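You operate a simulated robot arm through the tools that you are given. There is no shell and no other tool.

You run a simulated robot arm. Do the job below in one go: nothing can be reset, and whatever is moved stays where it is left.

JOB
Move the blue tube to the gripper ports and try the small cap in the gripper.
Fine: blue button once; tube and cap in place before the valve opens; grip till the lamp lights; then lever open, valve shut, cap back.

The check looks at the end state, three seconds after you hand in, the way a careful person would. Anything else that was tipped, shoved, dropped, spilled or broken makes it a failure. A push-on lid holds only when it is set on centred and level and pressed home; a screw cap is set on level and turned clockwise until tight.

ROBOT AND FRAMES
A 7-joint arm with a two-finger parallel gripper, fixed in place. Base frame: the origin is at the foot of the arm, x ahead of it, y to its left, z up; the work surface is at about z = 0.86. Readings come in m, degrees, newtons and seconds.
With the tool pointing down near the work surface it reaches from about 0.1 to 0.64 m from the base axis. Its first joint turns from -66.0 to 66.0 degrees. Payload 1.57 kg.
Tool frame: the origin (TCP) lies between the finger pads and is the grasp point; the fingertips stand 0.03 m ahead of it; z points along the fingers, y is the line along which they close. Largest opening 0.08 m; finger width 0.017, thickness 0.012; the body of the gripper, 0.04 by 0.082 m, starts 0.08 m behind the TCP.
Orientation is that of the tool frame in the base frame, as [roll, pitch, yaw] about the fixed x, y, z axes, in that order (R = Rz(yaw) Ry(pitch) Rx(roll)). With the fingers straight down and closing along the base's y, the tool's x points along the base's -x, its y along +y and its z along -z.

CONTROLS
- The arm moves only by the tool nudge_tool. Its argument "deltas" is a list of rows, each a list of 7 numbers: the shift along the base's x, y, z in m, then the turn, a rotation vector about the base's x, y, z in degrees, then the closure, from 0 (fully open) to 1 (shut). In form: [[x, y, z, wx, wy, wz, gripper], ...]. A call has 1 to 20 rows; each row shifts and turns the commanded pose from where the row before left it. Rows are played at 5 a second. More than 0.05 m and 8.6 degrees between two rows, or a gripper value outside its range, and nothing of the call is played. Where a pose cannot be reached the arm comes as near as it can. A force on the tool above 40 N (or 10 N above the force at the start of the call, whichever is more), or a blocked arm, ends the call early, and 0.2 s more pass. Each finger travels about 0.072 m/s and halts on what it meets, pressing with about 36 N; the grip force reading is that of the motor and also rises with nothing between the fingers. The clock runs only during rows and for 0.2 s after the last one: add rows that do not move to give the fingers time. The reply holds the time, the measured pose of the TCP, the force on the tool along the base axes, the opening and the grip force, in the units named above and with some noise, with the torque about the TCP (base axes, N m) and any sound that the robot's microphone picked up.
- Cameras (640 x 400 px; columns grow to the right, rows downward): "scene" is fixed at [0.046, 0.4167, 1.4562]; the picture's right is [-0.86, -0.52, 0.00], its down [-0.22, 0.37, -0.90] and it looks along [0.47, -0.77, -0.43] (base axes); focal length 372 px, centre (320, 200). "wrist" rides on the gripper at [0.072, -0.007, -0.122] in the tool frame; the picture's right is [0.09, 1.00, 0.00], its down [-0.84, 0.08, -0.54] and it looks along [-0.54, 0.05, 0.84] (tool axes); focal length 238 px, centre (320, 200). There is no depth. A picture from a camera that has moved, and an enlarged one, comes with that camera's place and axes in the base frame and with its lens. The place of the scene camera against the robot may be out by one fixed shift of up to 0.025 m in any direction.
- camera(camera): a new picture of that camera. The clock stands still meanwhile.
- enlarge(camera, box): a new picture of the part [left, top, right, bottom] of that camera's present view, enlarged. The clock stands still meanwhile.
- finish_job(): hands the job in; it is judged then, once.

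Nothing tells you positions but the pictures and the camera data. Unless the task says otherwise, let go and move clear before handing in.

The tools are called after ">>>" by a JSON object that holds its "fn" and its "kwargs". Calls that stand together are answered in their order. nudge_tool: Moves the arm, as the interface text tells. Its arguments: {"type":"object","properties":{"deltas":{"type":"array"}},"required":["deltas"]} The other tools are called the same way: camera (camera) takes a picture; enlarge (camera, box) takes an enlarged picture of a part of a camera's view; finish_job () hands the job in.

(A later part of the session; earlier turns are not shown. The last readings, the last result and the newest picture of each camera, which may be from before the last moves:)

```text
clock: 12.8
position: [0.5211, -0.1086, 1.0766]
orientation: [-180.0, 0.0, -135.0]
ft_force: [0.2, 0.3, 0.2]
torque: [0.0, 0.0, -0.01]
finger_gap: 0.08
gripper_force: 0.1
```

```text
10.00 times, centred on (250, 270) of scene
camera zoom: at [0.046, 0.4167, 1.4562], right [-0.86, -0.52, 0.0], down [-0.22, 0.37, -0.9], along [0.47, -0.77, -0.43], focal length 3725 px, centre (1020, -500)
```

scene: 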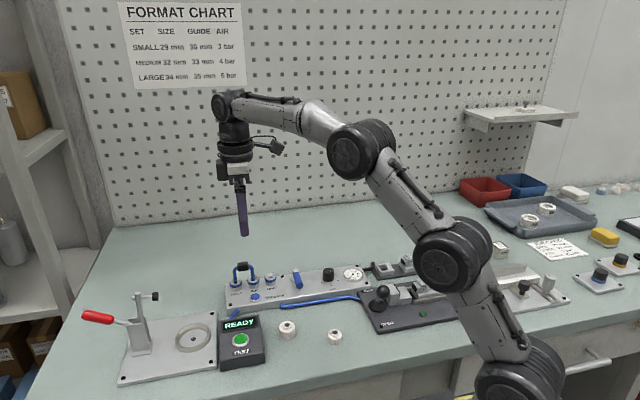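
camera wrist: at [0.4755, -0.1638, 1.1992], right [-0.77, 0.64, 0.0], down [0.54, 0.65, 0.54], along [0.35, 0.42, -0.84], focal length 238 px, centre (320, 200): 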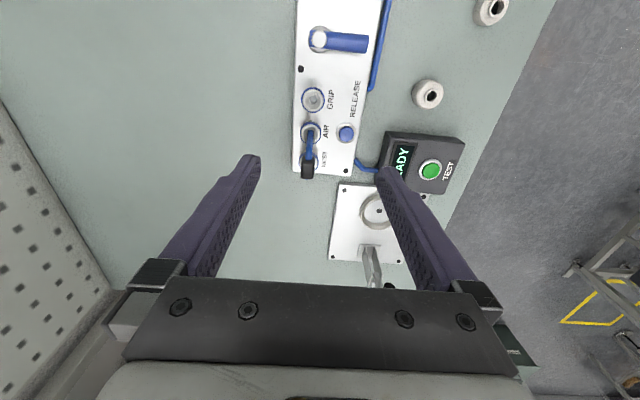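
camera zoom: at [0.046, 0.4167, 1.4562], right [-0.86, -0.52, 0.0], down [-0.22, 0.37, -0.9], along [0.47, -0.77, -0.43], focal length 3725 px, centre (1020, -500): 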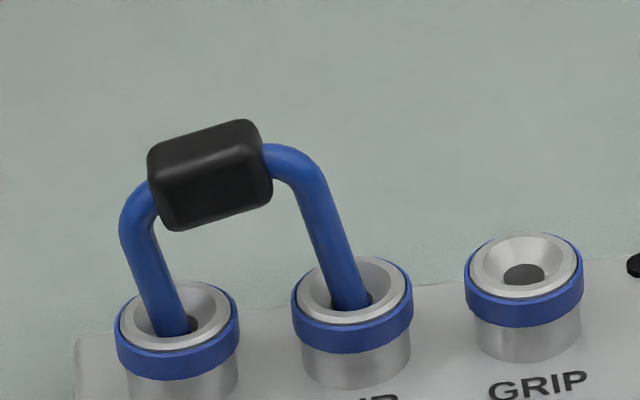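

Handle centre is now about (0.568,-0.077,0.938), leaning about 12° toward NEST. I'll tilt the tool to match and hover along the tube's own axis.

>>> {"fn": "nudge_tool", "kwargs": {"deltas": [[0.0186, 0.0135, -0.026, -2.83, 2.83, 0, 0], [0.0186, 0.0135, -0.026, -2.83, 2.83, 0, 0], [0.0185, 0.0134, -0.026, -2.83, 2.83, 0, 0], [0, 0, 0, 0, 0, 0, 0], [0, 0, 0, 0, 0, 0, 0]]}}

>>> {"fn": "camera", "kwargs": {"camera": "wrist"}}

>>> {"fn": "enlarge", "kwargs": {"camera": "scene", "box": [210, 200, 306, 290]}}

>>> {"fn": "enlarge", "kwargs": {"camera": "wrist", "box": [272, 110, 368, 200]}}

```text
clock: 14.0
position: [0.5766, -0.0669, 0.999]
orientation: [-179.9, -12.1, -134.9]
ft_force: [-0.4, 0.1, 0.1]
torque: [0.02, 0.0, -0.04]
finger_gap: 0.0802
gripper_force: 0.0
```

```text
taken
camera wrist: at [0.5493, -0.1042, 1.1331], right [-0.77, 0.64, 0.02], down [0.6, 0.71, 0.36], along [0.21, 0.28, -0.93], focal length 238 px, centre (320, 200)
```

wrist: 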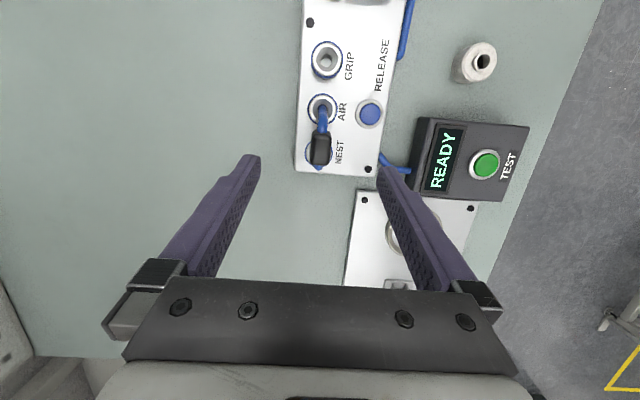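

```text
4.44 times, centred on (258, 245) of scene
camera zoom: at [0.046, 0.4167, 1.4562], right [-0.86, -0.52, 0.0], down [-0.22, 0.37, -0.9], along [0.47, -0.77, -0.43], focal length 1656 px, centre (596, 0)
```

zoom: 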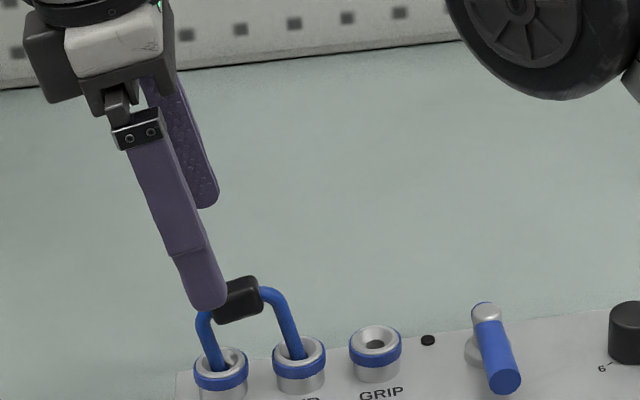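

```text
4.44 times, centred on (320, 155) of wrist
camera zoom: at [0.5493, -0.1042, 1.1331], right [-0.77, 0.64, 0.02], down [0.6, 0.71, 0.36], along [0.21, 0.28, -0.93], focal length 1059 px, centre (320, 400)
```

zoom: 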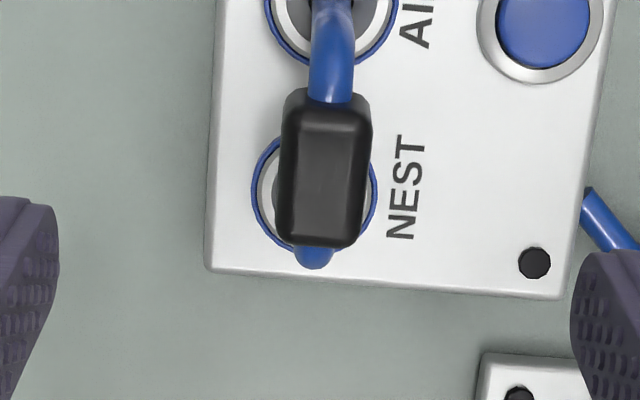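

The tool is parallel with the leaning tube. I'll descend along its axis and grip the handle.

>>> {"fn": "nudge_tool", "kwargs": {"deltas": [[-0.0036, -0.0035, -0.0195, 0, 0, 0, 0], [-0.0036, -0.0035, -0.0195, 0, 0, 0, 0], [-0.0036, -0.0035, -0.019, 0, 0, 0, 0], [0, 0, 0, 0, 0, 0, 0]]}}

>>> {"fn": "camera", "kwargs": {"camera": "wrist"}}

>>> {"fn": "enlarge", "kwargs": {"camera": "scene", "box": [210, 210, 306, 300]}}

>>> {"fn": "enlarge", "kwargs": {"camera": "wrist", "box": [272, 130, 368, 220]}}

```text
clock: 15.0
position: [0.5655, -0.0778, 0.9411]
orientation: [-180.0, -12.0, -135.0]
ft_force: [-0.9, 0.4, 0.9]
torque: [-0.02, -0.02, -0.01]
finger_gap: 0.0798
gripper_force: 0.0
```

```text
taken
camera wrist: at [0.5389, -0.1143, 1.0747], right [-0.77, 0.64, 0.02], down [0.6, 0.71, 0.36], along [0.21, 0.28, -0.93], focal length 238 px, centre (320, 200)
```

wrist: 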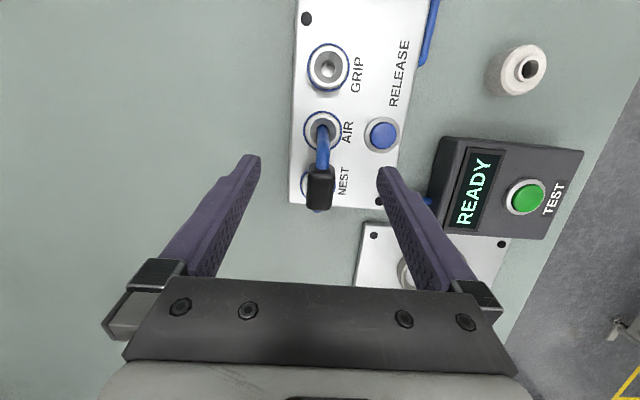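

```text
4.44 times, centred on (258, 255) of scene
camera zoom: at [0.046, 0.4167, 1.4562], right [-0.86, -0.52, 0.0], down [-0.22, 0.37, -0.9], along [0.47, -0.77, -0.43], focal length 1656 px, centre (596, -44)
```

zoom: 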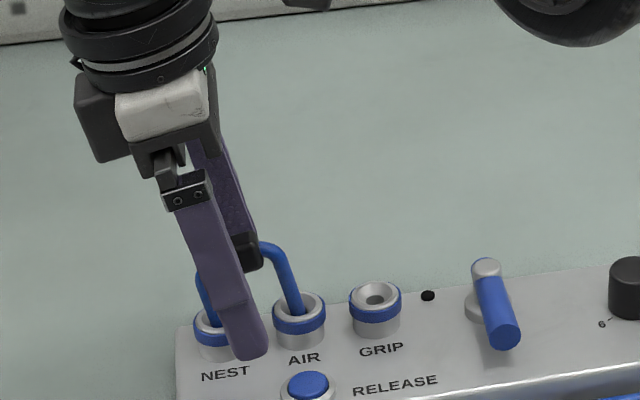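

```text
4.44 times, centred on (320, 175) of wrist
camera zoom: at [0.5389, -0.1143, 1.0747], right [-0.77, 0.64, 0.02], down [0.6, 0.71, 0.36], along [0.21, 0.28, -0.93], focal length 1059 px, centre (320, 311)
```

zoom: 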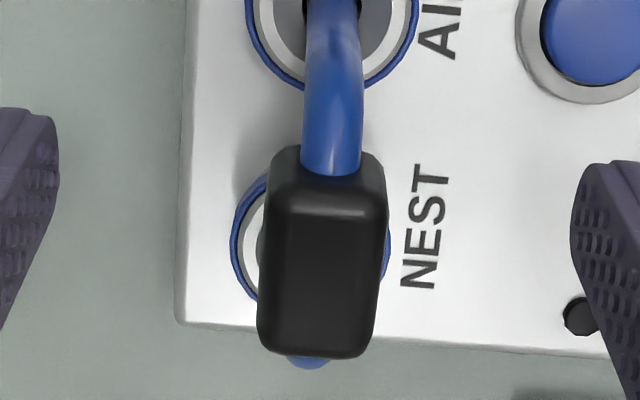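

The TCP sits on the handle centre, so I'll close on it.

>>> {"fn": "nudge_tool", "kwargs": {"deltas": [[0, 0, 0, 0, 0, 0, 0.5], [0, 0, 0, 0, 0, 0, 0.7], [0, 0, 0, 0, 0, 0, 0.9], [0, 0, 0, 0, 0, 0, 1], [0, 0, 0, 0, 0, 0, 1]]}}

>>> {"fn": "enlarge", "kwargs": {"camera": "wrist", "box": [272, 130, 368, 220]}}

>>> {"fn": "enlarge", "kwargs": {"camera": "scene", "box": [210, 210, 306, 300]}}

```text
clock: 16.2
position: [0.5662, -0.0761, 0.9407]
orientation: [179.9, -11.9, -135.0]
ft_force: [-0.2, -0.5, 0.1]
torque: [0.0, -0.01, -0.02]
finger_gap: 0.015
gripper_force: 30.9
```

```text
4.44 times, centred on (320, 175) of wrist
camera zoom: at [0.539, -0.1142, 1.0749], right [-0.77, 0.64, 0.02], down [0.6, 0.71, 0.36], along [0.21, 0.28, -0.93], focal length 1059 px, centre (320, 311)
```

zoom: 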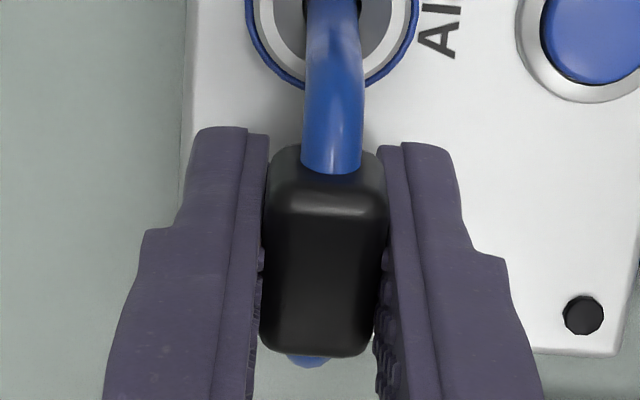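

```text
4.44 times, centred on (258, 255) of scene
camera zoom: at [0.046, 0.4167, 1.4562], right [-0.86, -0.52, 0.0], down [-0.22, 0.37, -0.9], along [0.47, -0.77, -0.43], focal length 1656 px, centre (596, -44)
```

zoom: 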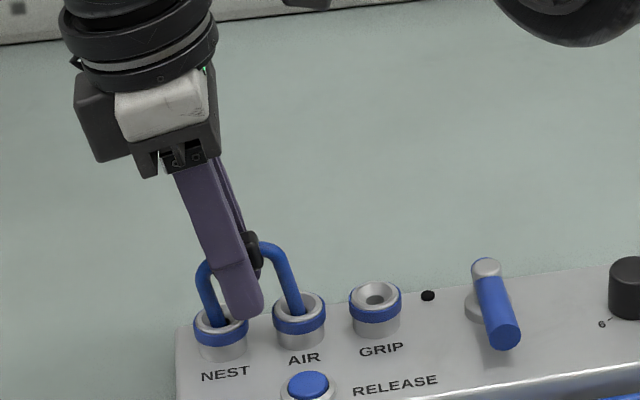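

The handle is held firmly with a 15 mm gap. I'll pull out along the tube's axis.

>>> {"fn": "nudge_tool", "kwargs": {"deltas": [[0.0007, 0.0007, 0.005, 0, 0, 0, 1], [0.0015, 0.0015, 0.01, 0, 0, 0, 1], [0.0015, 0.0015, 0.01, 0, 0, 0, 1], [0.0015, 0.0015, 0.01, 0, 0, 0, 1], [0.0015, 0.0015, 0.01, 0, 0, 0, 1], [0, 0, 0, 0, 0, 0, 1]]}}

>>> {"fn": "enlarge", "kwargs": {"camera": "scene", "box": [210, 200, 306, 300]}}

>>> {"fn": "camera", "kwargs": {"camera": "wrist"}}

```text
clock: 17.6
position: [0.5724, -0.0708, 0.9865]
orientation: [180.0, -12.0, -135.0]
ft_force: [0.1, -0.1, 0.2]
torque: [-0.06, -0.01, -0.06]
finger_gap: 0.0148
gripper_force: 30.6
```

```text
4.00 times, centred on (258, 250) of scene
camera zoom: at [0.046, 0.4167, 1.4562], right [-0.86, -0.52, 0.0], down [-0.22, 0.37, -0.9], along [0.47, -0.77, -0.43], focal length 1490 px, centre (568, 0)
```

zoom: 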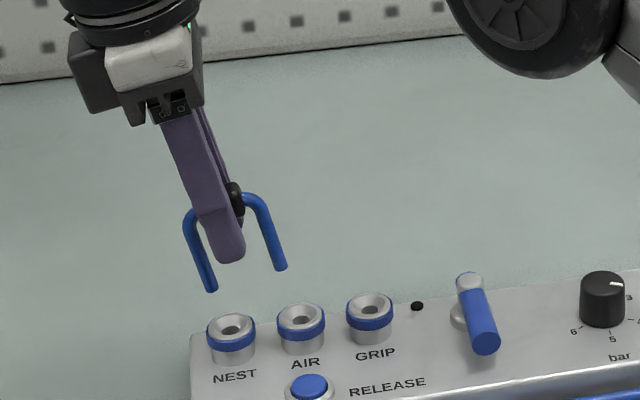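

```text
taken
camera wrist: at [0.5455, -0.108, 1.1202], right [-0.77, 0.64, 0.02], down [0.6, 0.71, 0.36], along [0.21, 0.28, -0.93], focal length 238 px, centre (320, 200)
```

wrist: 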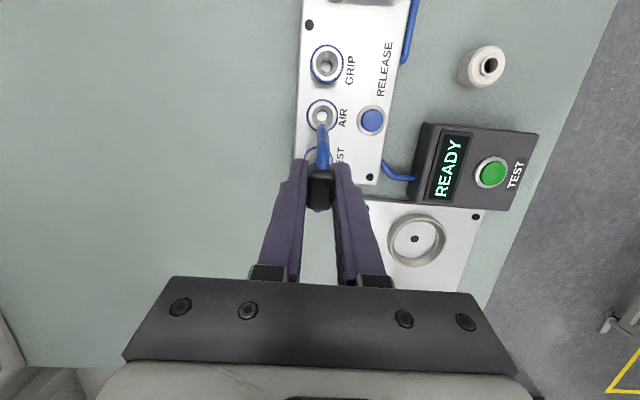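

The tube is out cleanly. I'll straighten the tool and shift over the AIR–GRIP midpoint.

>>> {"fn": "nudge_tool", "kwargs": {"deltas": [[0, 0, 0.014, 0, 0, 0, 1], [-0.0139, -0.014, 0, 2.83, -2.83, 0, 1], [-0.0139, -0.014, 0, 2.83, -2.83, 0, 1], [-0.014, -0.014, 0, 2.83, -2.83, 0, 1], [0, 0, 0, 0, 0, 0, 1], [0, 0, 0, 0, 0, 0, 1]]}}

>>> {"fn": "enlarge", "kwargs": {"camera": "scene", "box": [220, 210, 300, 290]}}

>>> {"fn": "camera", "kwargs": {"camera": "wrist"}}

>>> {"fn": "enlarge", "kwargs": {"camera": "wrist", "box": [272, 110, 368, 200]}}

```text
clock: 19.0
position: [0.5302, -0.1125, 0.9994]
orientation: [179.9, 0.0, -135.1]
ft_force: [-0.6, 0.9, 0.3]
torque: [0.01, -0.02, -0.01]
finger_gap: 0.0151
gripper_force: 31.4
```

```text
5.00 times, centred on (260, 250) of scene
camera zoom: at [0.046, 0.4167, 1.4562], right [-0.86, -0.52, 0.0], down [-0.22, 0.37, -0.9], along [0.47, -0.77, -0.43], focal length 1863 px, centre (620, -50)
```

zoom: 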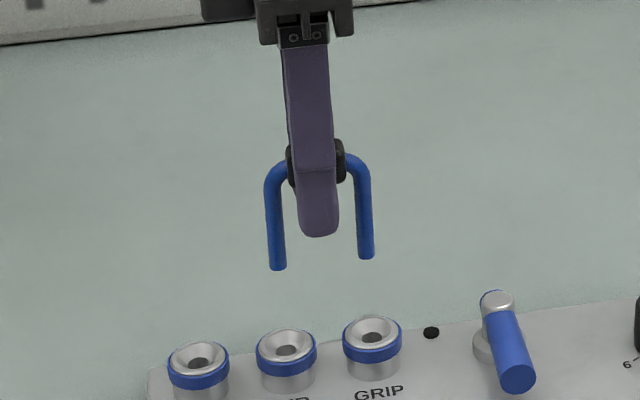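

```text
taken
camera wrist: at [0.4848, -0.1691, 1.1211], right [-0.77, 0.64, 0.0], down [0.54, 0.65, 0.54], along [0.35, 0.42, -0.84], focal length 238 px, centre (320, 200)
```

wrist: 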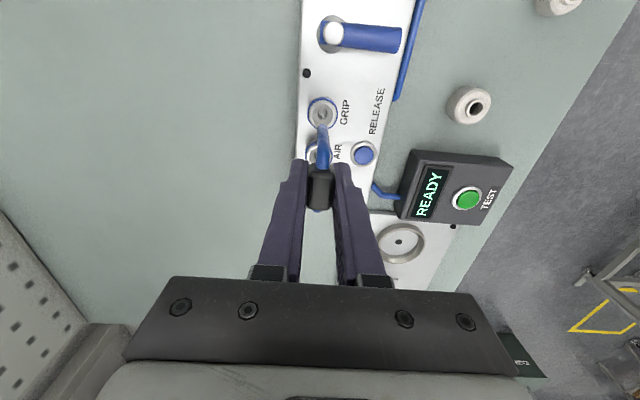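

```text
4.44 times, centred on (320, 155) of wrist
camera zoom: at [0.4848, -0.1691, 1.1211], right [-0.77, 0.64, 0.0], down [0.54, 0.65, 0.54], along [0.35, 0.42, -0.84], focal length 1059 px, centre (320, 400)
```

zoom: 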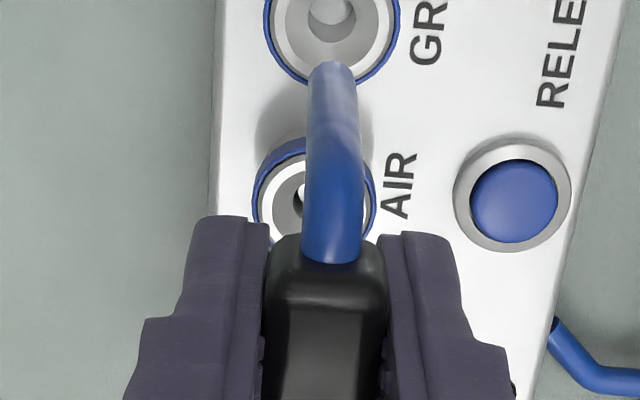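

The tube hangs over AIR–GRIP. I'll check its verticality and alignment at higher zoom.

>>> {"fn": "enlarge", "kwargs": {"camera": "scene", "box": [260, 235, 308, 283]}}

>>> {"fn": "enlarge", "kwargs": {"camera": "wrist", "box": [296, 90, 344, 130]}}

```text
8.33 times, centred on (284, 259) of scene
camera zoom: at [0.046, 0.4167, 1.4562], right [-0.86, -0.52, 0.0], down [-0.22, 0.37, -0.9], along [0.47, -0.77, -0.43], focal length 3104 px, centre (620, -292)
```

zoom: 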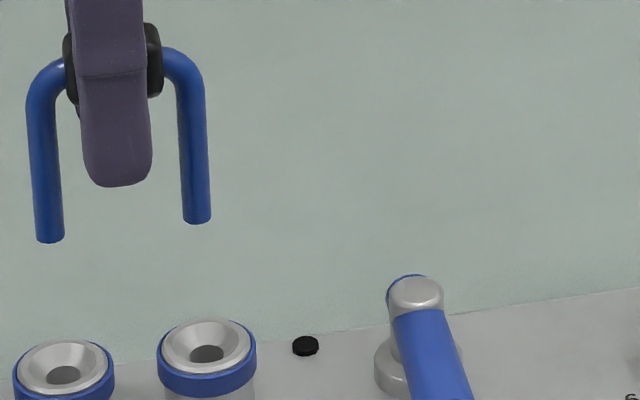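

```text
10.00 times, centred on (320, 110) of wrist
camera zoom: at [0.4848, -0.1691, 1.1211], right [-0.77, 0.64, 0.0], down [0.54, 0.65, 0.54], along [0.35, 0.42, -0.84], focal length 2384 px, centre (320, 1100)
```

zoom: 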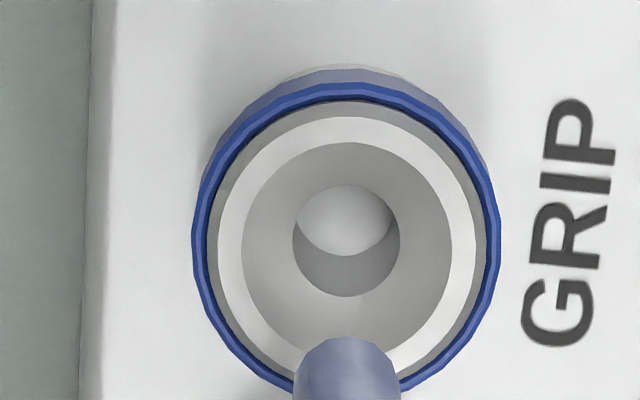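

Alignment is within about 1 mm and the tube leans about 1°. I'll correct that and lower to just at the port funnels.

>>> {"fn": "nudge_tool", "kwargs": {"deltas": [[0.0003, 0.0003, -0.012, -0.7, 0.7, 0, 1], [0, 0, -0.012, 0, 0, 0, 1], [0, 0, -0.01, 0, 0, 0, 1], [0, 0, -0.006, 0, 0, 0, 1], [0, 0, 0, 0, 0, 0, 1]]}}

>>> {"fn": "enlarge", "kwargs": {"camera": "scene", "box": [252, 245, 300, 293]}}

>>> {"fn": "enlarge", "kwargs": {"camera": "wrist", "box": [290, 90, 350, 140]}}

```text
clock: 20.2
position: [0.5306, -0.112, 0.9602]
orientation: [-179.9, -1.1, -135.0]
ft_force: [-0.5, 0.2, 0.9]
torque: [-0.01, 0.0, -0.01]
finger_gap: 0.0147
gripper_force: 31.0
```

```text
8.33 times, centred on (276, 269) of scene
camera zoom: at [0.046, 0.4167, 1.4562], right [-0.86, -0.52, 0.0], down [-0.22, 0.37, -0.9], along [0.47, -0.77, -0.43], focal length 3104 px, centre (687, -375)
```

zoom: 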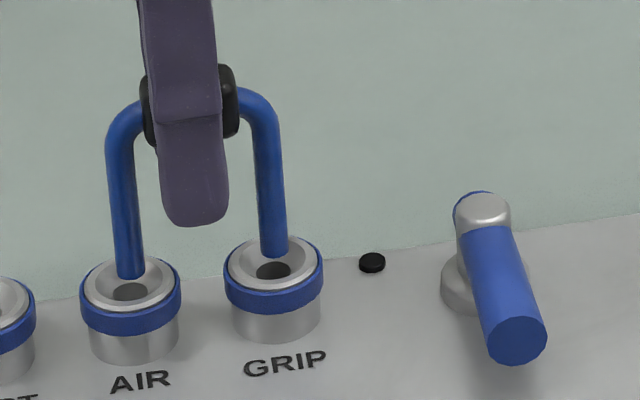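

```text
8.00 times, centred on (320, 115) of wrist
camera zoom: at [0.4864, -0.1672, 1.0827], right [-0.77, 0.64, 0.0], down [0.54, 0.65, 0.53], along [0.34, 0.41, -0.85], focal length 1907 px, centre (320, 880)
```

zoom: 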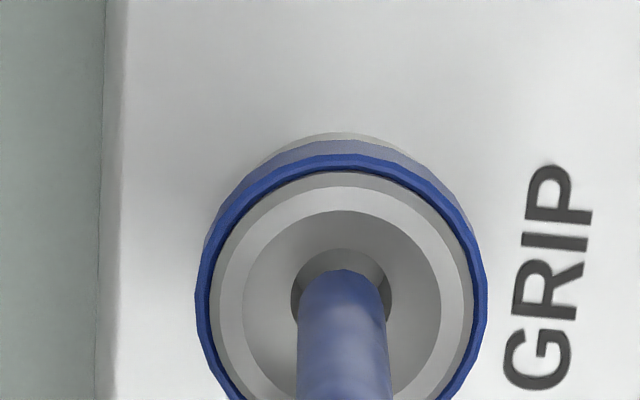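

Legs line up with both holes. I'll insert gently in 2 mm steps.

>>> {"fn": "nudge_tool", "kwargs": {"deltas": [[0, 0, -0.002, 0, 0, 0, 1], [0, 0, -0.002, 0, 0, 0, 1], [0, 0, -0.002, 0, 0, 0, 1], [0, 0, -0.002, 0, 0, 0, 1], [0, 0, 0, 0, 0, 0, 1]]}}

>>> {"fn": "enlarge", "kwargs": {"camera": "scene", "box": [252, 245, 300, 293]}}

```text
clock: 21.4
position: [0.5331, -0.1123, 0.9514]
orientation: [-180.0, -1.0, -135.0]
ft_force: [0.2, -0.4, -0.3]
torque: [0.0, 0.03, -0.01]
finger_gap: 0.0151
gripper_force: 30.8
```

```text
8.33 times, centred on (276, 269) of scene
camera zoom: at [0.046, 0.4167, 1.4562], right [-0.86, -0.52, 0.0], down [-0.22, 0.37, -0.9], along [0.47, -0.77, -0.43], focal length 3104 px, centre (687, -375)
```

zoom: 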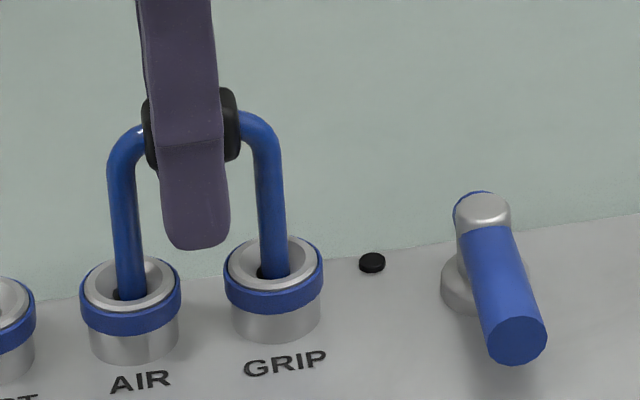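

No resistance so far, so I'll continue down.

>>> {"fn": "nudge_tool", "kwargs": {"deltas": [[0, 0, -0.002, 0, 0, 0, 1], [0, 0, -0.002, 0, 0, 0, 1], [0, 0, -0.002, 0, 0, 0, 1], [0, 0, 0, 0, 0, 0, 1]]}}

>>> {"fn": "enlarge", "kwargs": {"camera": "scene", "box": [252, 245, 300, 293]}}

>>> {"fn": "enlarge", "kwargs": {"camera": "wrist", "box": [290, 90, 350, 140]}}

```text
clock: 22.4
position: [0.5303, -0.1127, 0.9456]
orientation: [179.9, -0.9, -135.0]
ft_force: [0.0, 0.7, 0.3]
torque: [0.03, -0.01, 0.0]
finger_gap: 0.0151
gripper_force: 31.0
```

```text
8.33 times, centred on (276, 269) of scene
camera zoom: at [0.0459, 0.4167, 1.4562], right [-0.86, -0.52, 0.0], down [-0.22, 0.37, -0.9], along [0.47, -0.77, -0.43], focal length 3104 px, centre (687, -375)
```

zoom: 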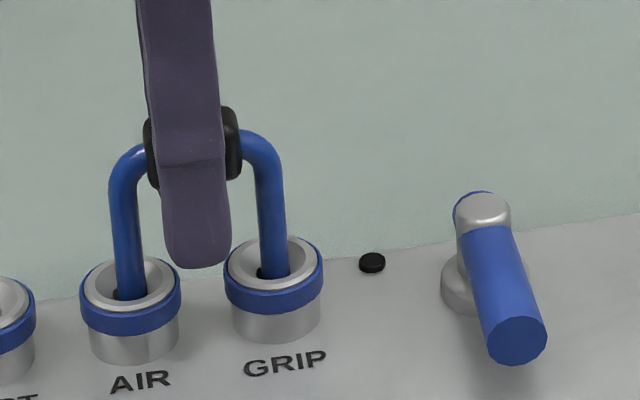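

```text
8.00 times, centred on (320, 115) of wrist
camera zoom: at [0.4862, -0.1668, 1.0691], right [-0.77, 0.64, 0.0], down [0.54, 0.65, 0.53], along [0.34, 0.41, -0.85], focal length 1907 px, centre (320, 880)
```

zoom: 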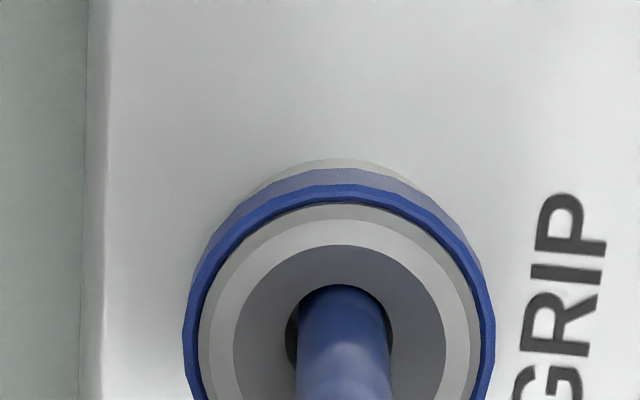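

The legs are in the bores. The handle should sit about 6 mm lower to match its original seated height, so I'll keep pressing in fine steps.

>>> {"fn": "nudge_tool", "kwargs": {"deltas": [[0, 0, -0.002, 0, 0, 0, 1], [0, 0, -0.0015, 0, 0, 0, 1], [0, 0, -0.0015, 0, 0, 0, 1], [0, 0, -0.001, 0, 0, 0, 1], [0, 0, 0, 0, 0, 0, 1]]}}

>>> {"fn": "enlarge", "kwargs": {"camera": "scene", "box": [252, 245, 300, 293]}}

```text
clock: 23.6
position: [0.5312, -0.1143, 0.9433]
orientation: [-179.8, -0.8, -135.0]
ft_force: [-7.0, 1.5, 21.4]
torque: [0.24, 0.09, 0.03]
finger_gap: 0.015
gripper_force: 30.8
```

```text
8.33 times, centred on (276, 269) of scene
camera zoom: at [0.0454, 0.4168, 1.4561], right [-0.86, -0.52, 0.0], down [-0.22, 0.37, -0.9], along [0.47, -0.77, -0.43], focal length 3104 px, centre (687, -375)
```

zoom: 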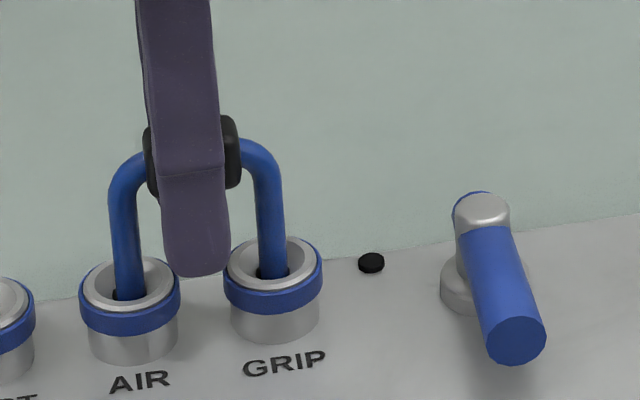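

I feel about 21 N of resistance, with the port pushing the tube slightly outboard. I'll ease sideways by about 1 mm and keep pressing.

>>> {"fn": "nudge_tool", "kwargs": {"deltas": [[-0.0012, 0.0002, 0, 0, 0, 0, 1], [0, 0, -0.001, 0, 0, 0, 1], [0, 0, -0.001, 0, 0, 0, 1], [0, 0, 0, 0, 0, 0, 1]]}}

>>> {"fn": "enlarge", "kwargs": {"camera": "scene", "box": [252, 245, 300, 293]}}

>>> {"fn": "enlarge", "kwargs": {"camera": "wrist", "box": [290, 90, 350, 140]}}

```text
clock: 24.6
position: [0.5314, -0.113, 0.9406]
orientation: [-179.7, -0.8, -135.0]
ft_force: [0.6, -1.6, 24.2]
torque: [0.23, -0.22, -0.01]
finger_gap: 0.0147
gripper_force: 31.5
```

```text
8.33 times, centred on (276, 269) of scene
camera zoom: at [0.0456, 0.4167, 1.4562], right [-0.86, -0.52, 0.0], down [-0.22, 0.37, -0.9], along [0.47, -0.77, -0.43], focal length 3104 px, centre (687, -375)
```

zoom: 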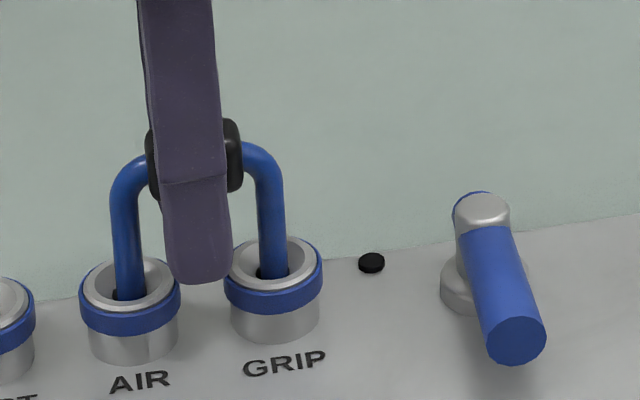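

```text
8.00 times, centred on (320, 115) of wrist
camera zoom: at [0.4854, -0.167, 1.0634], right [-0.77, 0.64, 0.0], down [0.54, 0.65, 0.53], along [0.34, 0.41, -0.85], focal length 1907 px, centre (320, 880)
```

zoom: 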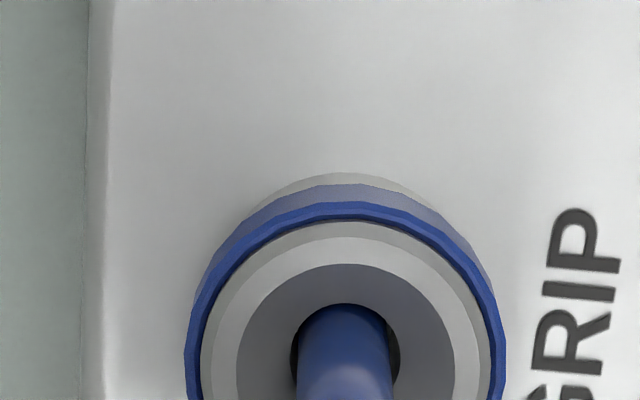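

Lateral force is gone and the tube moved in a further 2.7 mm. I'll push the last bit.

>>> {"fn": "nudge_tool", "kwargs": {"deltas": [[0, 0, -0.001, 0, 0, 0, 1], [0, 0, -0.001, 0, 0, 0, 1], [0, 0, 0, 0, 0, 0, 1]]}}

>>> {"fn": "enlarge", "kwargs": {"camera": "scene", "box": [252, 245, 300, 293]}}

```text
clock: 25.4
position: [0.5301, -0.1136, 0.9376]
orientation: [-179.7, -0.9, -135.0]
ft_force: [-0.1, -3.4, 24.8]
torque: [0.11, -0.23, -0.04]
finger_gap: 0.0147
gripper_force: 31.8
```

```text
8.33 times, centred on (276, 269) of scene
camera zoom: at [0.0455, 0.4167, 1.4562], right [-0.86, -0.52, 0.0], down [-0.22, 0.37, -0.9], along [0.47, -0.77, -0.43], focal length 3104 px, centre (687, -375)
```

zoom: 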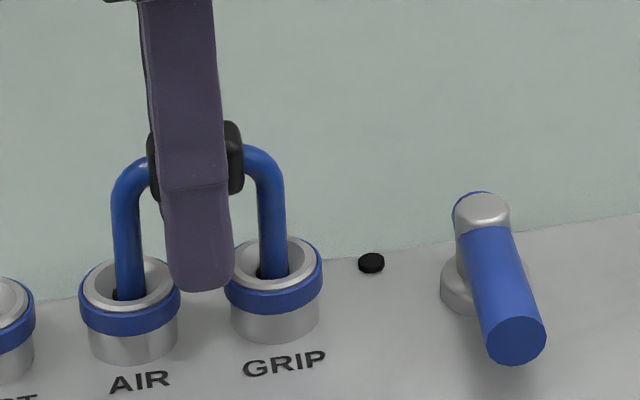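

The tube looks seated to its original depth and the fingers now slip on the handle. I'll do a gentle tug to see whether the collets hold it.

>>> {"fn": "nudge_tool", "kwargs": {"deltas": [[0, 0, 0.002, 0, 0, 0, 1], [0, 0, 0.002, 0, 0, 0, 1], [0, 0, 0.002, 0, 0, 0, 1], [0, 0, 0.001, 0, 0, 0, 1], [0, 0, 0, 0, 0, 0, 1]]}}

>>> {"fn": "enlarge", "kwargs": {"camera": "scene", "box": [252, 245, 300, 293]}}

```text
clock: 26.6
position: [0.5287, -0.1105, 0.9394]
orientation: [179.6, -1.2, -134.9]
ft_force: [14.2, 0.7, -19.8]
torque: [0.04, -0.57, 0.03]
finger_gap: 0.0151
gripper_force: 31.2
```

```text
8.33 times, centred on (276, 269) of scene
camera zoom: at [0.0467, 0.4166, 1.4562], right [-0.86, -0.52, 0.0], down [-0.22, 0.37, -0.9], along [0.47, -0.77, -0.43], focal length 3104 px, centre (687, -375)
```

zoom: 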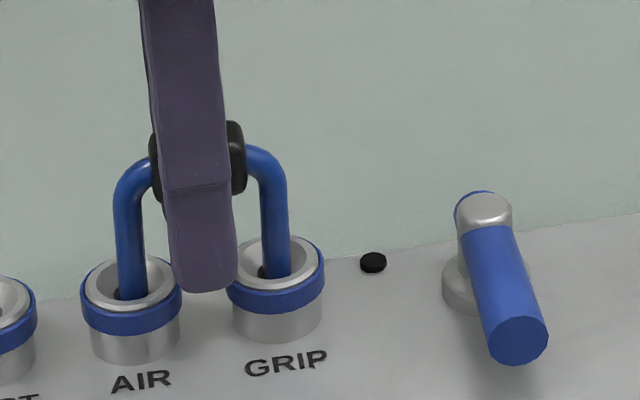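

It holds against a 20 N tug, so the collets have locked it. I'll relax the load, open and retreat straight up.

>>> {"fn": "nudge_tool", "kwargs": {"deltas": [[0.001, 0, -0.002, 0, 0, 0, 1], [0.001, 0, -0.0015, 0, 0, 0, 1], [0, 0, 0, 0, 0, 0, 0.8], [0, 0, 0, 0, 0, 0, 0.6], [0, 0, 0, 0, 0, 0, 0.4], [0, 0, 0, 0, 0, 0, 0.4], [0, 0, 0.02, 0.7, -0.7, 0, 0.4], [0, 0, 0.04, 0, 0, 0, 0.4], [0, 0, 0.04, 0, 0, 0, 0.2]]}}

>>> {"fn": "enlarge", "kwargs": {"camera": "scene", "box": [220, 240, 300, 300]}}

>>> {"fn": "camera", "kwargs": {"camera": "wrist"}}

```text
clock: 28.6
position: [0.5319, -0.1124, 1.0407]
orientation: [179.9, 0.0, -135.0]
ft_force: [-0.1, -0.9, -0.7]
torque: [0.0, -0.02, 0.0]
finger_gap: 0.0642
gripper_force: 0.1
```

```text
6.67 times, centred on (260, 270) of scene
camera zoom: at [0.046, 0.4167, 1.4562], right [-0.86, -0.52, 0.0], down [-0.22, 0.37, -0.9], along [0.47, -0.77, -0.43], focal length 2484 px, centre (720, -267)
```

zoom: 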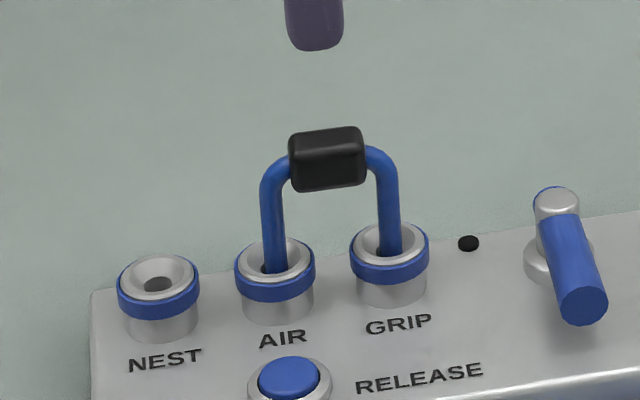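

```text
taken
camera wrist: at [0.4852, -0.1684, 1.1623], right [-0.77, 0.64, 0.0], down [0.54, 0.65, 0.54], along [0.35, 0.42, -0.84], focal length 238 px, centre (320, 200)
```

wrist: 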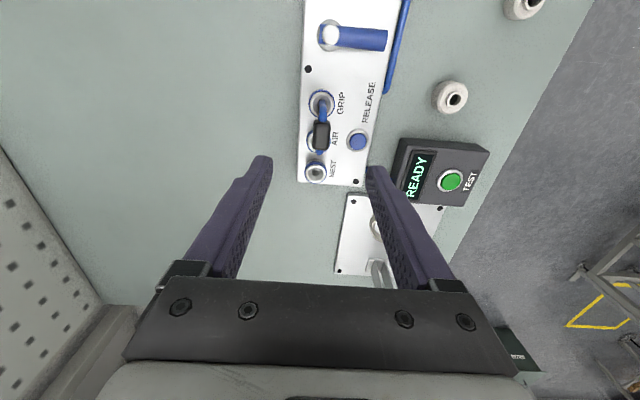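

The tube is upright and locked in AIR–GRIP, and the button was pressed once. Next I'll survey the gripper jig and the small cap up close.

>>> {"fn": "nudge_tool", "kwargs": {"deltas": [[-0.0373, -0.0167, 0.0075, 0, 0, 0, 0], [-0.0373, -0.0167, 0.0075, 0, 0, 0, 0], [-0.0373, -0.0167, 0.0075, 0, 0, 0, 0], [-0.0373, -0.0167, 0.0075, 0, 0, 0, 0], [-0.0373, -0.0167, 0.0075, 0, 0, 0, 0], [-0.0373, -0.0167, 0.0075, 0, 0, 0, 0], [-0.0373, -0.0167, 0.0075, 0, 0, 0, 0], [-0.0373, -0.0167, 0.0075, 0, 0, 0, 0], [0, 0, 0, 0, 0, 0, 0]]}}

>>> {"fn": "camera", "kwargs": {"camera": "wrist"}}

>>> {"fn": "enlarge", "kwargs": {"camera": "wrist", "box": [240, 60, 400, 160]}}

>>> {"fn": "enlarge", "kwargs": {"camera": "scene", "box": [310, 255, 374, 295]}}

>>> {"fn": "camera", "kwargs": {"camera": "scene"}}

```text
clock: 30.6
position: [0.2339, -0.2478, 1.1003]
orientation: [-180.0, 0.1, -135.0]
ft_force: [0.0, -0.3, -0.4]
torque: [-0.06, 0.03, 0.0]
finger_gap: 0.08
gripper_force: 0.0
```

```text
taken
camera wrist: at [0.1878, -0.303, 1.2213], right [-0.77, 0.64, 0.0], down [0.54, 0.65, 0.54], along [0.35, 0.42, -0.84], focal length 238 px, centre (320, 200)
```

wrist: 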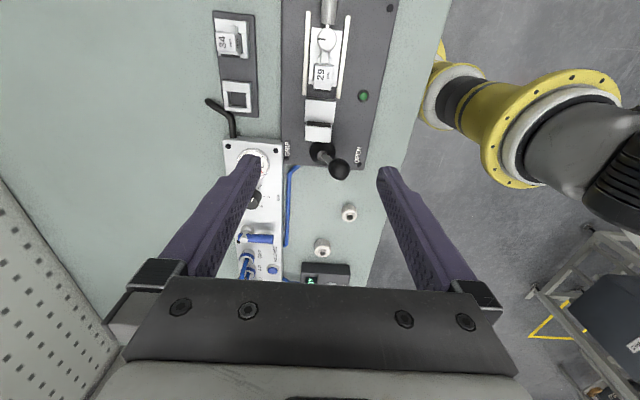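

```text
4.00 times, centred on (320, 110) of wrist
camera zoom: at [0.1878, -0.303, 1.2213], right [-0.77, 0.64, 0.0], down [0.54, 0.65, 0.54], along [0.35, 0.42, -0.84], focal length 953 px, centre (320, 560)
```

zoom: 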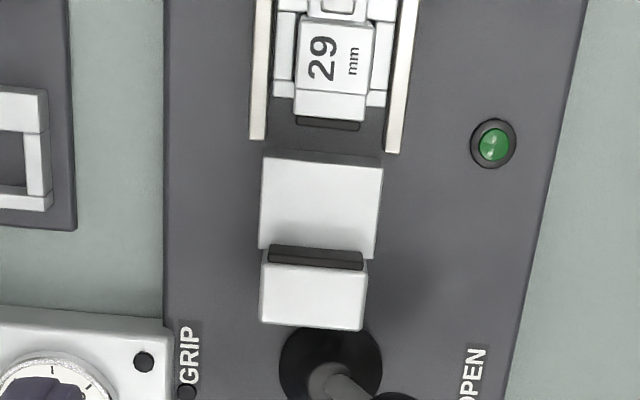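

```text
10.00 times, centred on (342, 275) of scene
camera zoom: at [0.046, 0.4167, 1.4562], right [-0.86, -0.52, 0.0], down [-0.22, 0.37, -0.9], along [0.47, -0.77, -0.43], focal length 3725 px, centre (100, -550)
```

zoom: 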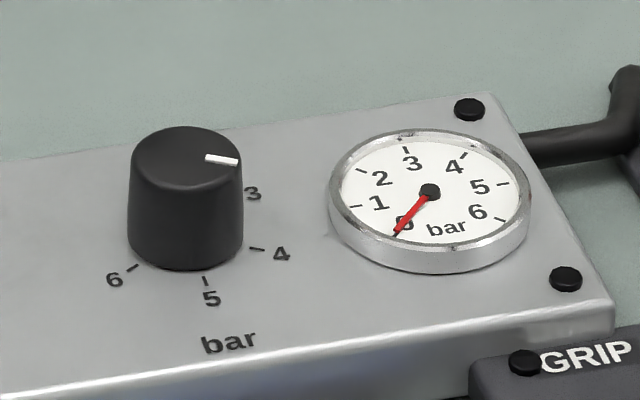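

```text
taken
```

scene: 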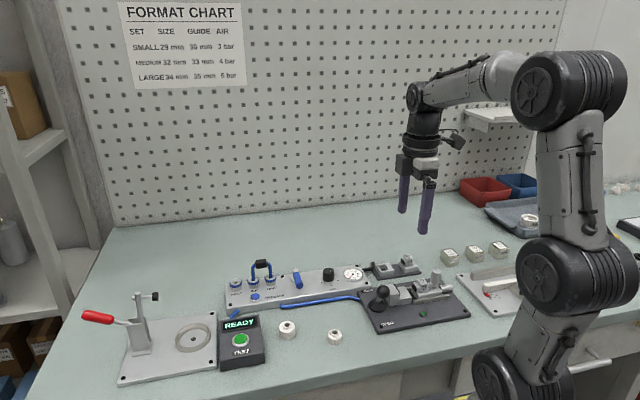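

The jig seat centre is at about (0.235,-0.247) with its top at z≈0.896, between pads spaced about 41 mm apart, and the lever leans to OPEN. Now I'll hover over the small cap to measure it.

>>> {"fn": "nudge_tool", "kwargs": {"deltas": [[0.0125, 0.0287, -0.0167, 0, 0, 0, 0], [0.0125, 0.0287, -0.0167, 0, 0, 0, 0], [0.0125, 0.0287, -0.0167, 0, 0, 0, 0], [0.0125, 0.0287, -0.0167, 0, 0, 0, 0], [0.0125, 0.0287, -0.0167, 0, 0, 0, 0], [0.0125, 0.0287, -0.0167, 0, 0, 0, 0], [0, 0, 0, 0, 0, 0, 0]]}}

>>> {"fn": "camera", "kwargs": {"camera": "wrist"}}

>>> {"fn": "enlarge", "kwargs": {"camera": "wrist", "box": [280, 80, 360, 130]}}

```text
clock: 32.2
position: [0.3095, -0.0733, 0.9985]
orientation: [-179.9, 0.1, -135.0]
ft_force: [0.9, -0.9, -0.5]
torque: [-0.01, -0.01, 0.01]
finger_gap: 0.0799
gripper_force: 0.1
```

```text
taken
camera wrist: at [0.2629, -0.1292, 1.1207], right [-0.77, 0.64, 0.0], down [0.54, 0.65, 0.54], along [0.35, 0.42, -0.84], focal length 238 px, centre (320, 200)
```

wrist: 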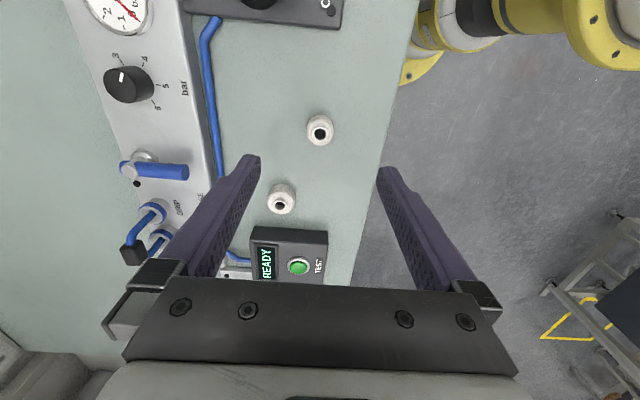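

```text
8.00 times, centred on (320, 105) of wrist
camera zoom: at [0.2629, -0.1292, 1.1207], right [-0.77, 0.64, 0.0], down [0.54, 0.65, 0.54], along [0.35, 0.42, -0.84], focal length 1907 px, centre (320, 960)
```

zoom: 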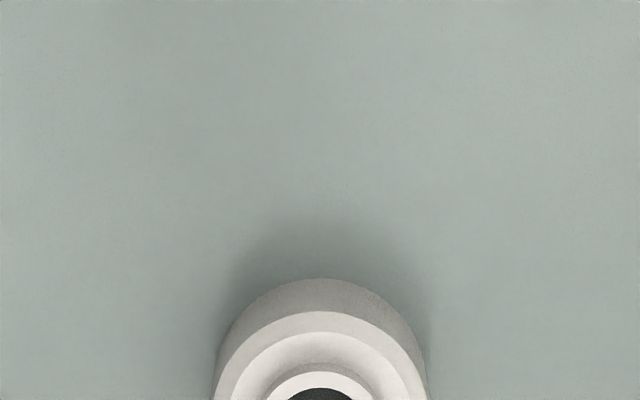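

>>> {"fn": "enlarge", "kwargs": {"camera": "wrist", "box": [280, 105, 360, 155]}}

>>> {"fn": "enlarge", "kwargs": {"camera": "scene", "box": [270, 310, 350, 360]}}

```text
8.00 times, centred on (320, 130) of wrist
camera zoom: at [0.2629, -0.1292, 1.1207], right [-0.77, 0.64, 0.0], down [0.54, 0.65, 0.54], along [0.35, 0.42, -0.84], focal length 1907 px, centre (320, 760)
```

zoom: 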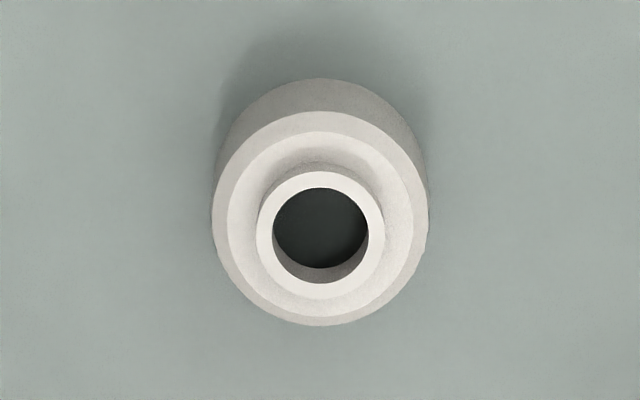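

```text
8.00 times, centred on (310, 335) of scene
camera zoom: at [0.046, 0.4167, 1.4562], right [-0.86, -0.52, 0.0], down [-0.22, 0.37, -0.9], along [0.47, -0.77, -0.43], focal length 2980 px, centre (400, -880)
```

zoom: 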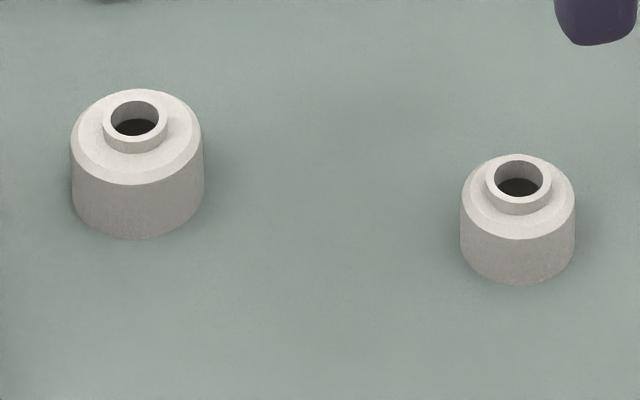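

The small cap sits at about (0.3113,-0.0715). I'll descend around it and grip low on the body, closing across the jig's pad direction.

>>> {"fn": "nudge_tool", "kwargs": {"deltas": [[0.0012, 0.001, -0.03, 0, 0, 0, 0], [0.0012, 0.0009, -0.03, 0, 0, 0, 0], [0, 0, -0.025, 0, 0, 0, 0.2], [0, 0, -0.0185, 0, 0, 0, 0.4], [0, 0, 0, 0, 0, 0, 0.4]]}}

>>> {"fn": "camera", "kwargs": {"camera": "wrist"}}

>>> {"fn": "enlarge", "kwargs": {"camera": "wrist", "box": [272, 150, 368, 210]}}

>>> {"fn": "enlarge", "kwargs": {"camera": "scene", "box": [290, 290, 370, 350]}}

```text
clock: 33.4
position: [0.3101, -0.0719, 0.8956]
orientation: [-179.9, 0.1, -135.0]
ft_force: [0.9, -0.3, 0.8]
torque: [-0.01, -0.01, 0.02]
finger_gap: 0.0482
gripper_force: 0.1
```

```text
taken
camera wrist: at [0.2647, -0.1278, 1.0178], right [-0.77, 0.64, 0.0], down [0.54, 0.65, 0.54], along [0.35, 0.42, -0.84], focal length 238 px, centre (320, 200)
```

wrist: 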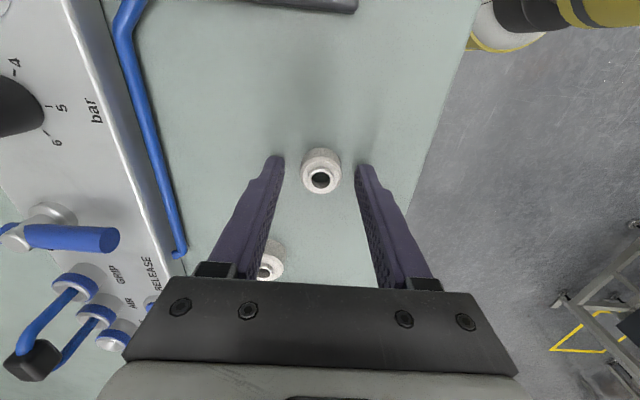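

```text
6.67 times, centred on (320, 180) of wrist
camera zoom: at [0.2647, -0.1278, 1.0178], right [-0.77, 0.64, 0.0], down [0.54, 0.65, 0.54], along [0.35, 0.42, -0.84], focal length 1589 px, centre (320, 333)
```

zoom: 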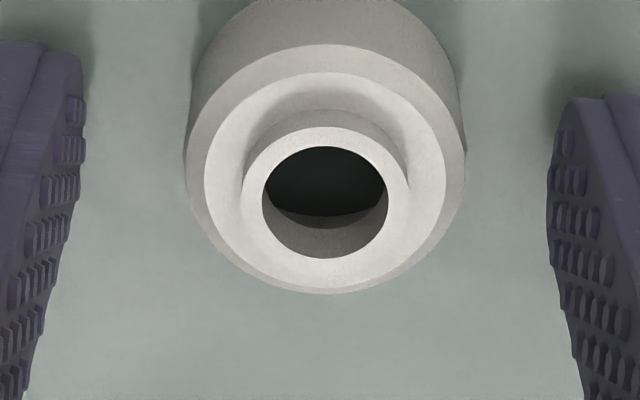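

```text
6.67 times, centred on (330, 320) of scene
camera zoom: at [0.046, 0.4167, 1.4562], right [-0.86, -0.52, 0.0], down [-0.22, 0.37, -0.9], along [0.47, -0.77, -0.43], focal length 2484 px, centre (253, -600)
```

zoom: 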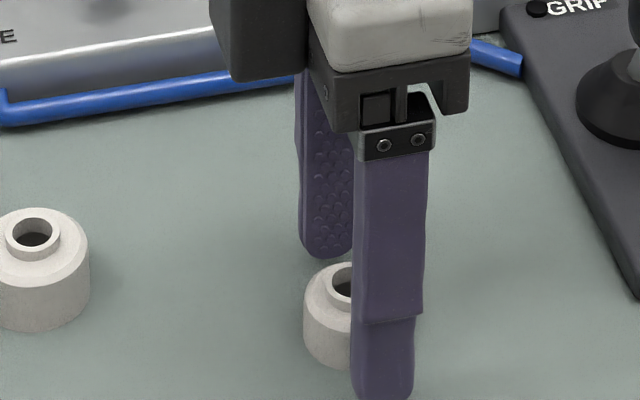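

The fingers are centred around the cap, so I'll close.

>>> {"fn": "nudge_tool", "kwargs": {"deltas": [[0, 0, -0.0015, 0, 0, 0, 0.5], [0, 0, 0, 0, 0, 0, 0.6], [0, 0, 0, 0, 0, 0, 0.75], [0, 0, 0, 0, 0, 0, 0.75], [0, 0, 0, 0, 0, 0, 0.8]]}}

>>> {"fn": "enlarge", "kwargs": {"camera": "wrist", "box": [272, 150, 368, 210]}}

>>> {"fn": "enlarge", "kwargs": {"camera": "scene", "box": [290, 290, 370, 350]}}

```text
clock: 34.6
position: [0.3102, -0.0724, 0.8947]
orientation: [-179.9, 0.0, -135.0]
ft_force: [-0.6, 0.1, 0.9]
torque: [-0.01, 0.01, 0.0]
finger_gap: 0.0221
gripper_force: 10.1
```

```text
6.67 times, centred on (320, 180) of wrist
camera zoom: at [0.2645, -0.1279, 1.0165], right [-0.77, 0.64, 0.0], down [0.54, 0.65, 0.54], along [0.35, 0.42, -0.84], focal length 1589 px, centre (320, 333)
```

zoom: 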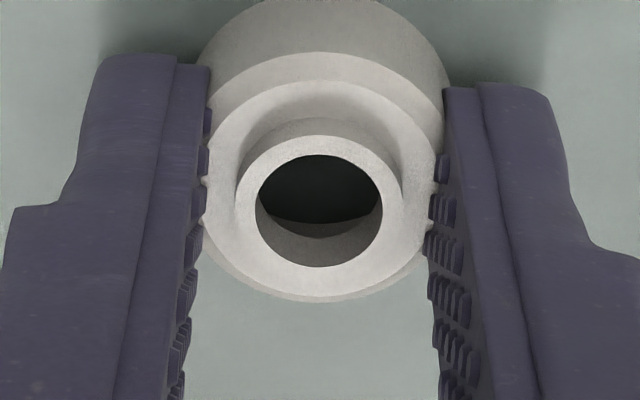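

```text
6.67 times, centred on (330, 320) of scene
camera zoom: at [0.046, 0.4167, 1.4562], right [-0.86, -0.52, 0.0], down [-0.22, 0.37, -0.9], along [0.47, -0.77, -0.43], focal length 2484 px, centre (253, -600)
```

zoom: 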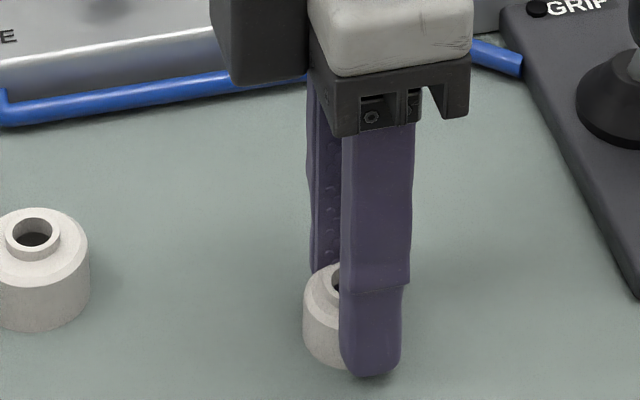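

The gap reads 22 mm at a light grip of about 10 N, so the fingertips seem to flex around the cap. I'll lift a few millimetres and check the hold.

>>> {"fn": "nudge_tool", "kwargs": {"deltas": [[0, 0, 0, 0, 0, 0, 0.85], [0, 0, 0.003, 0, 0, 0, 0.85], [0, 0, 0.005, 0, 0, 0, 0.85], [0, 0, 0, 0, 0, 0, 0.85]]}}

>>> {"fn": "enlarge", "kwargs": {"camera": "wrist", "box": [272, 150, 368, 210]}}

>>> {"fn": "enlarge", "kwargs": {"camera": "scene", "box": [310, 300, 358, 350]}}

```text
clock: 35.6
position: [0.3106, -0.072, 0.9022]
orientation: [-180.0, 0.0, -135.0]
ft_force: [-0.9, 0.3, -1.5]
torque: [0.0, -0.01, -0.03]
finger_gap: 0.022
gripper_force: 10.1
```

```text
6.67 times, centred on (320, 180) of wrist
camera zoom: at [0.2646, -0.1277, 1.0243], right [-0.77, 0.64, 0.0], down [0.54, 0.65, 0.54], along [0.35, 0.42, -0.84], focal length 1589 px, centre (320, 333)
```

zoom: 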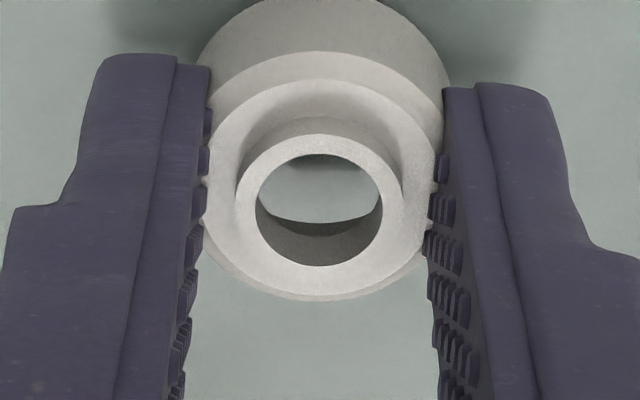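

```text
8.00 times, centred on (334, 325) of scene
camera zoom: at [0.046, 0.4167, 1.4562], right [-0.86, -0.52, 0.0], down [-0.22, 0.37, -0.9], along [0.47, -0.77, -0.43], focal length 2980 px, centre (208, -800)
```

zoom: 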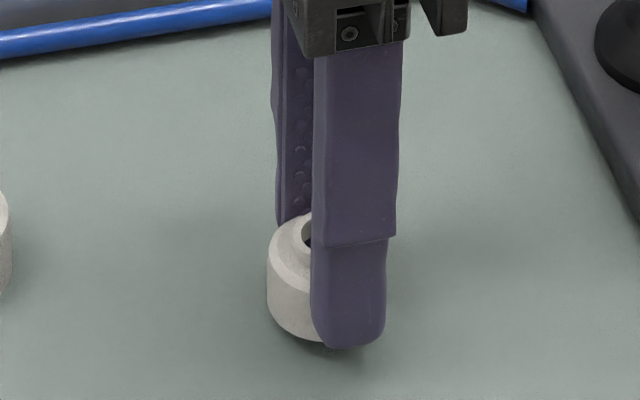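

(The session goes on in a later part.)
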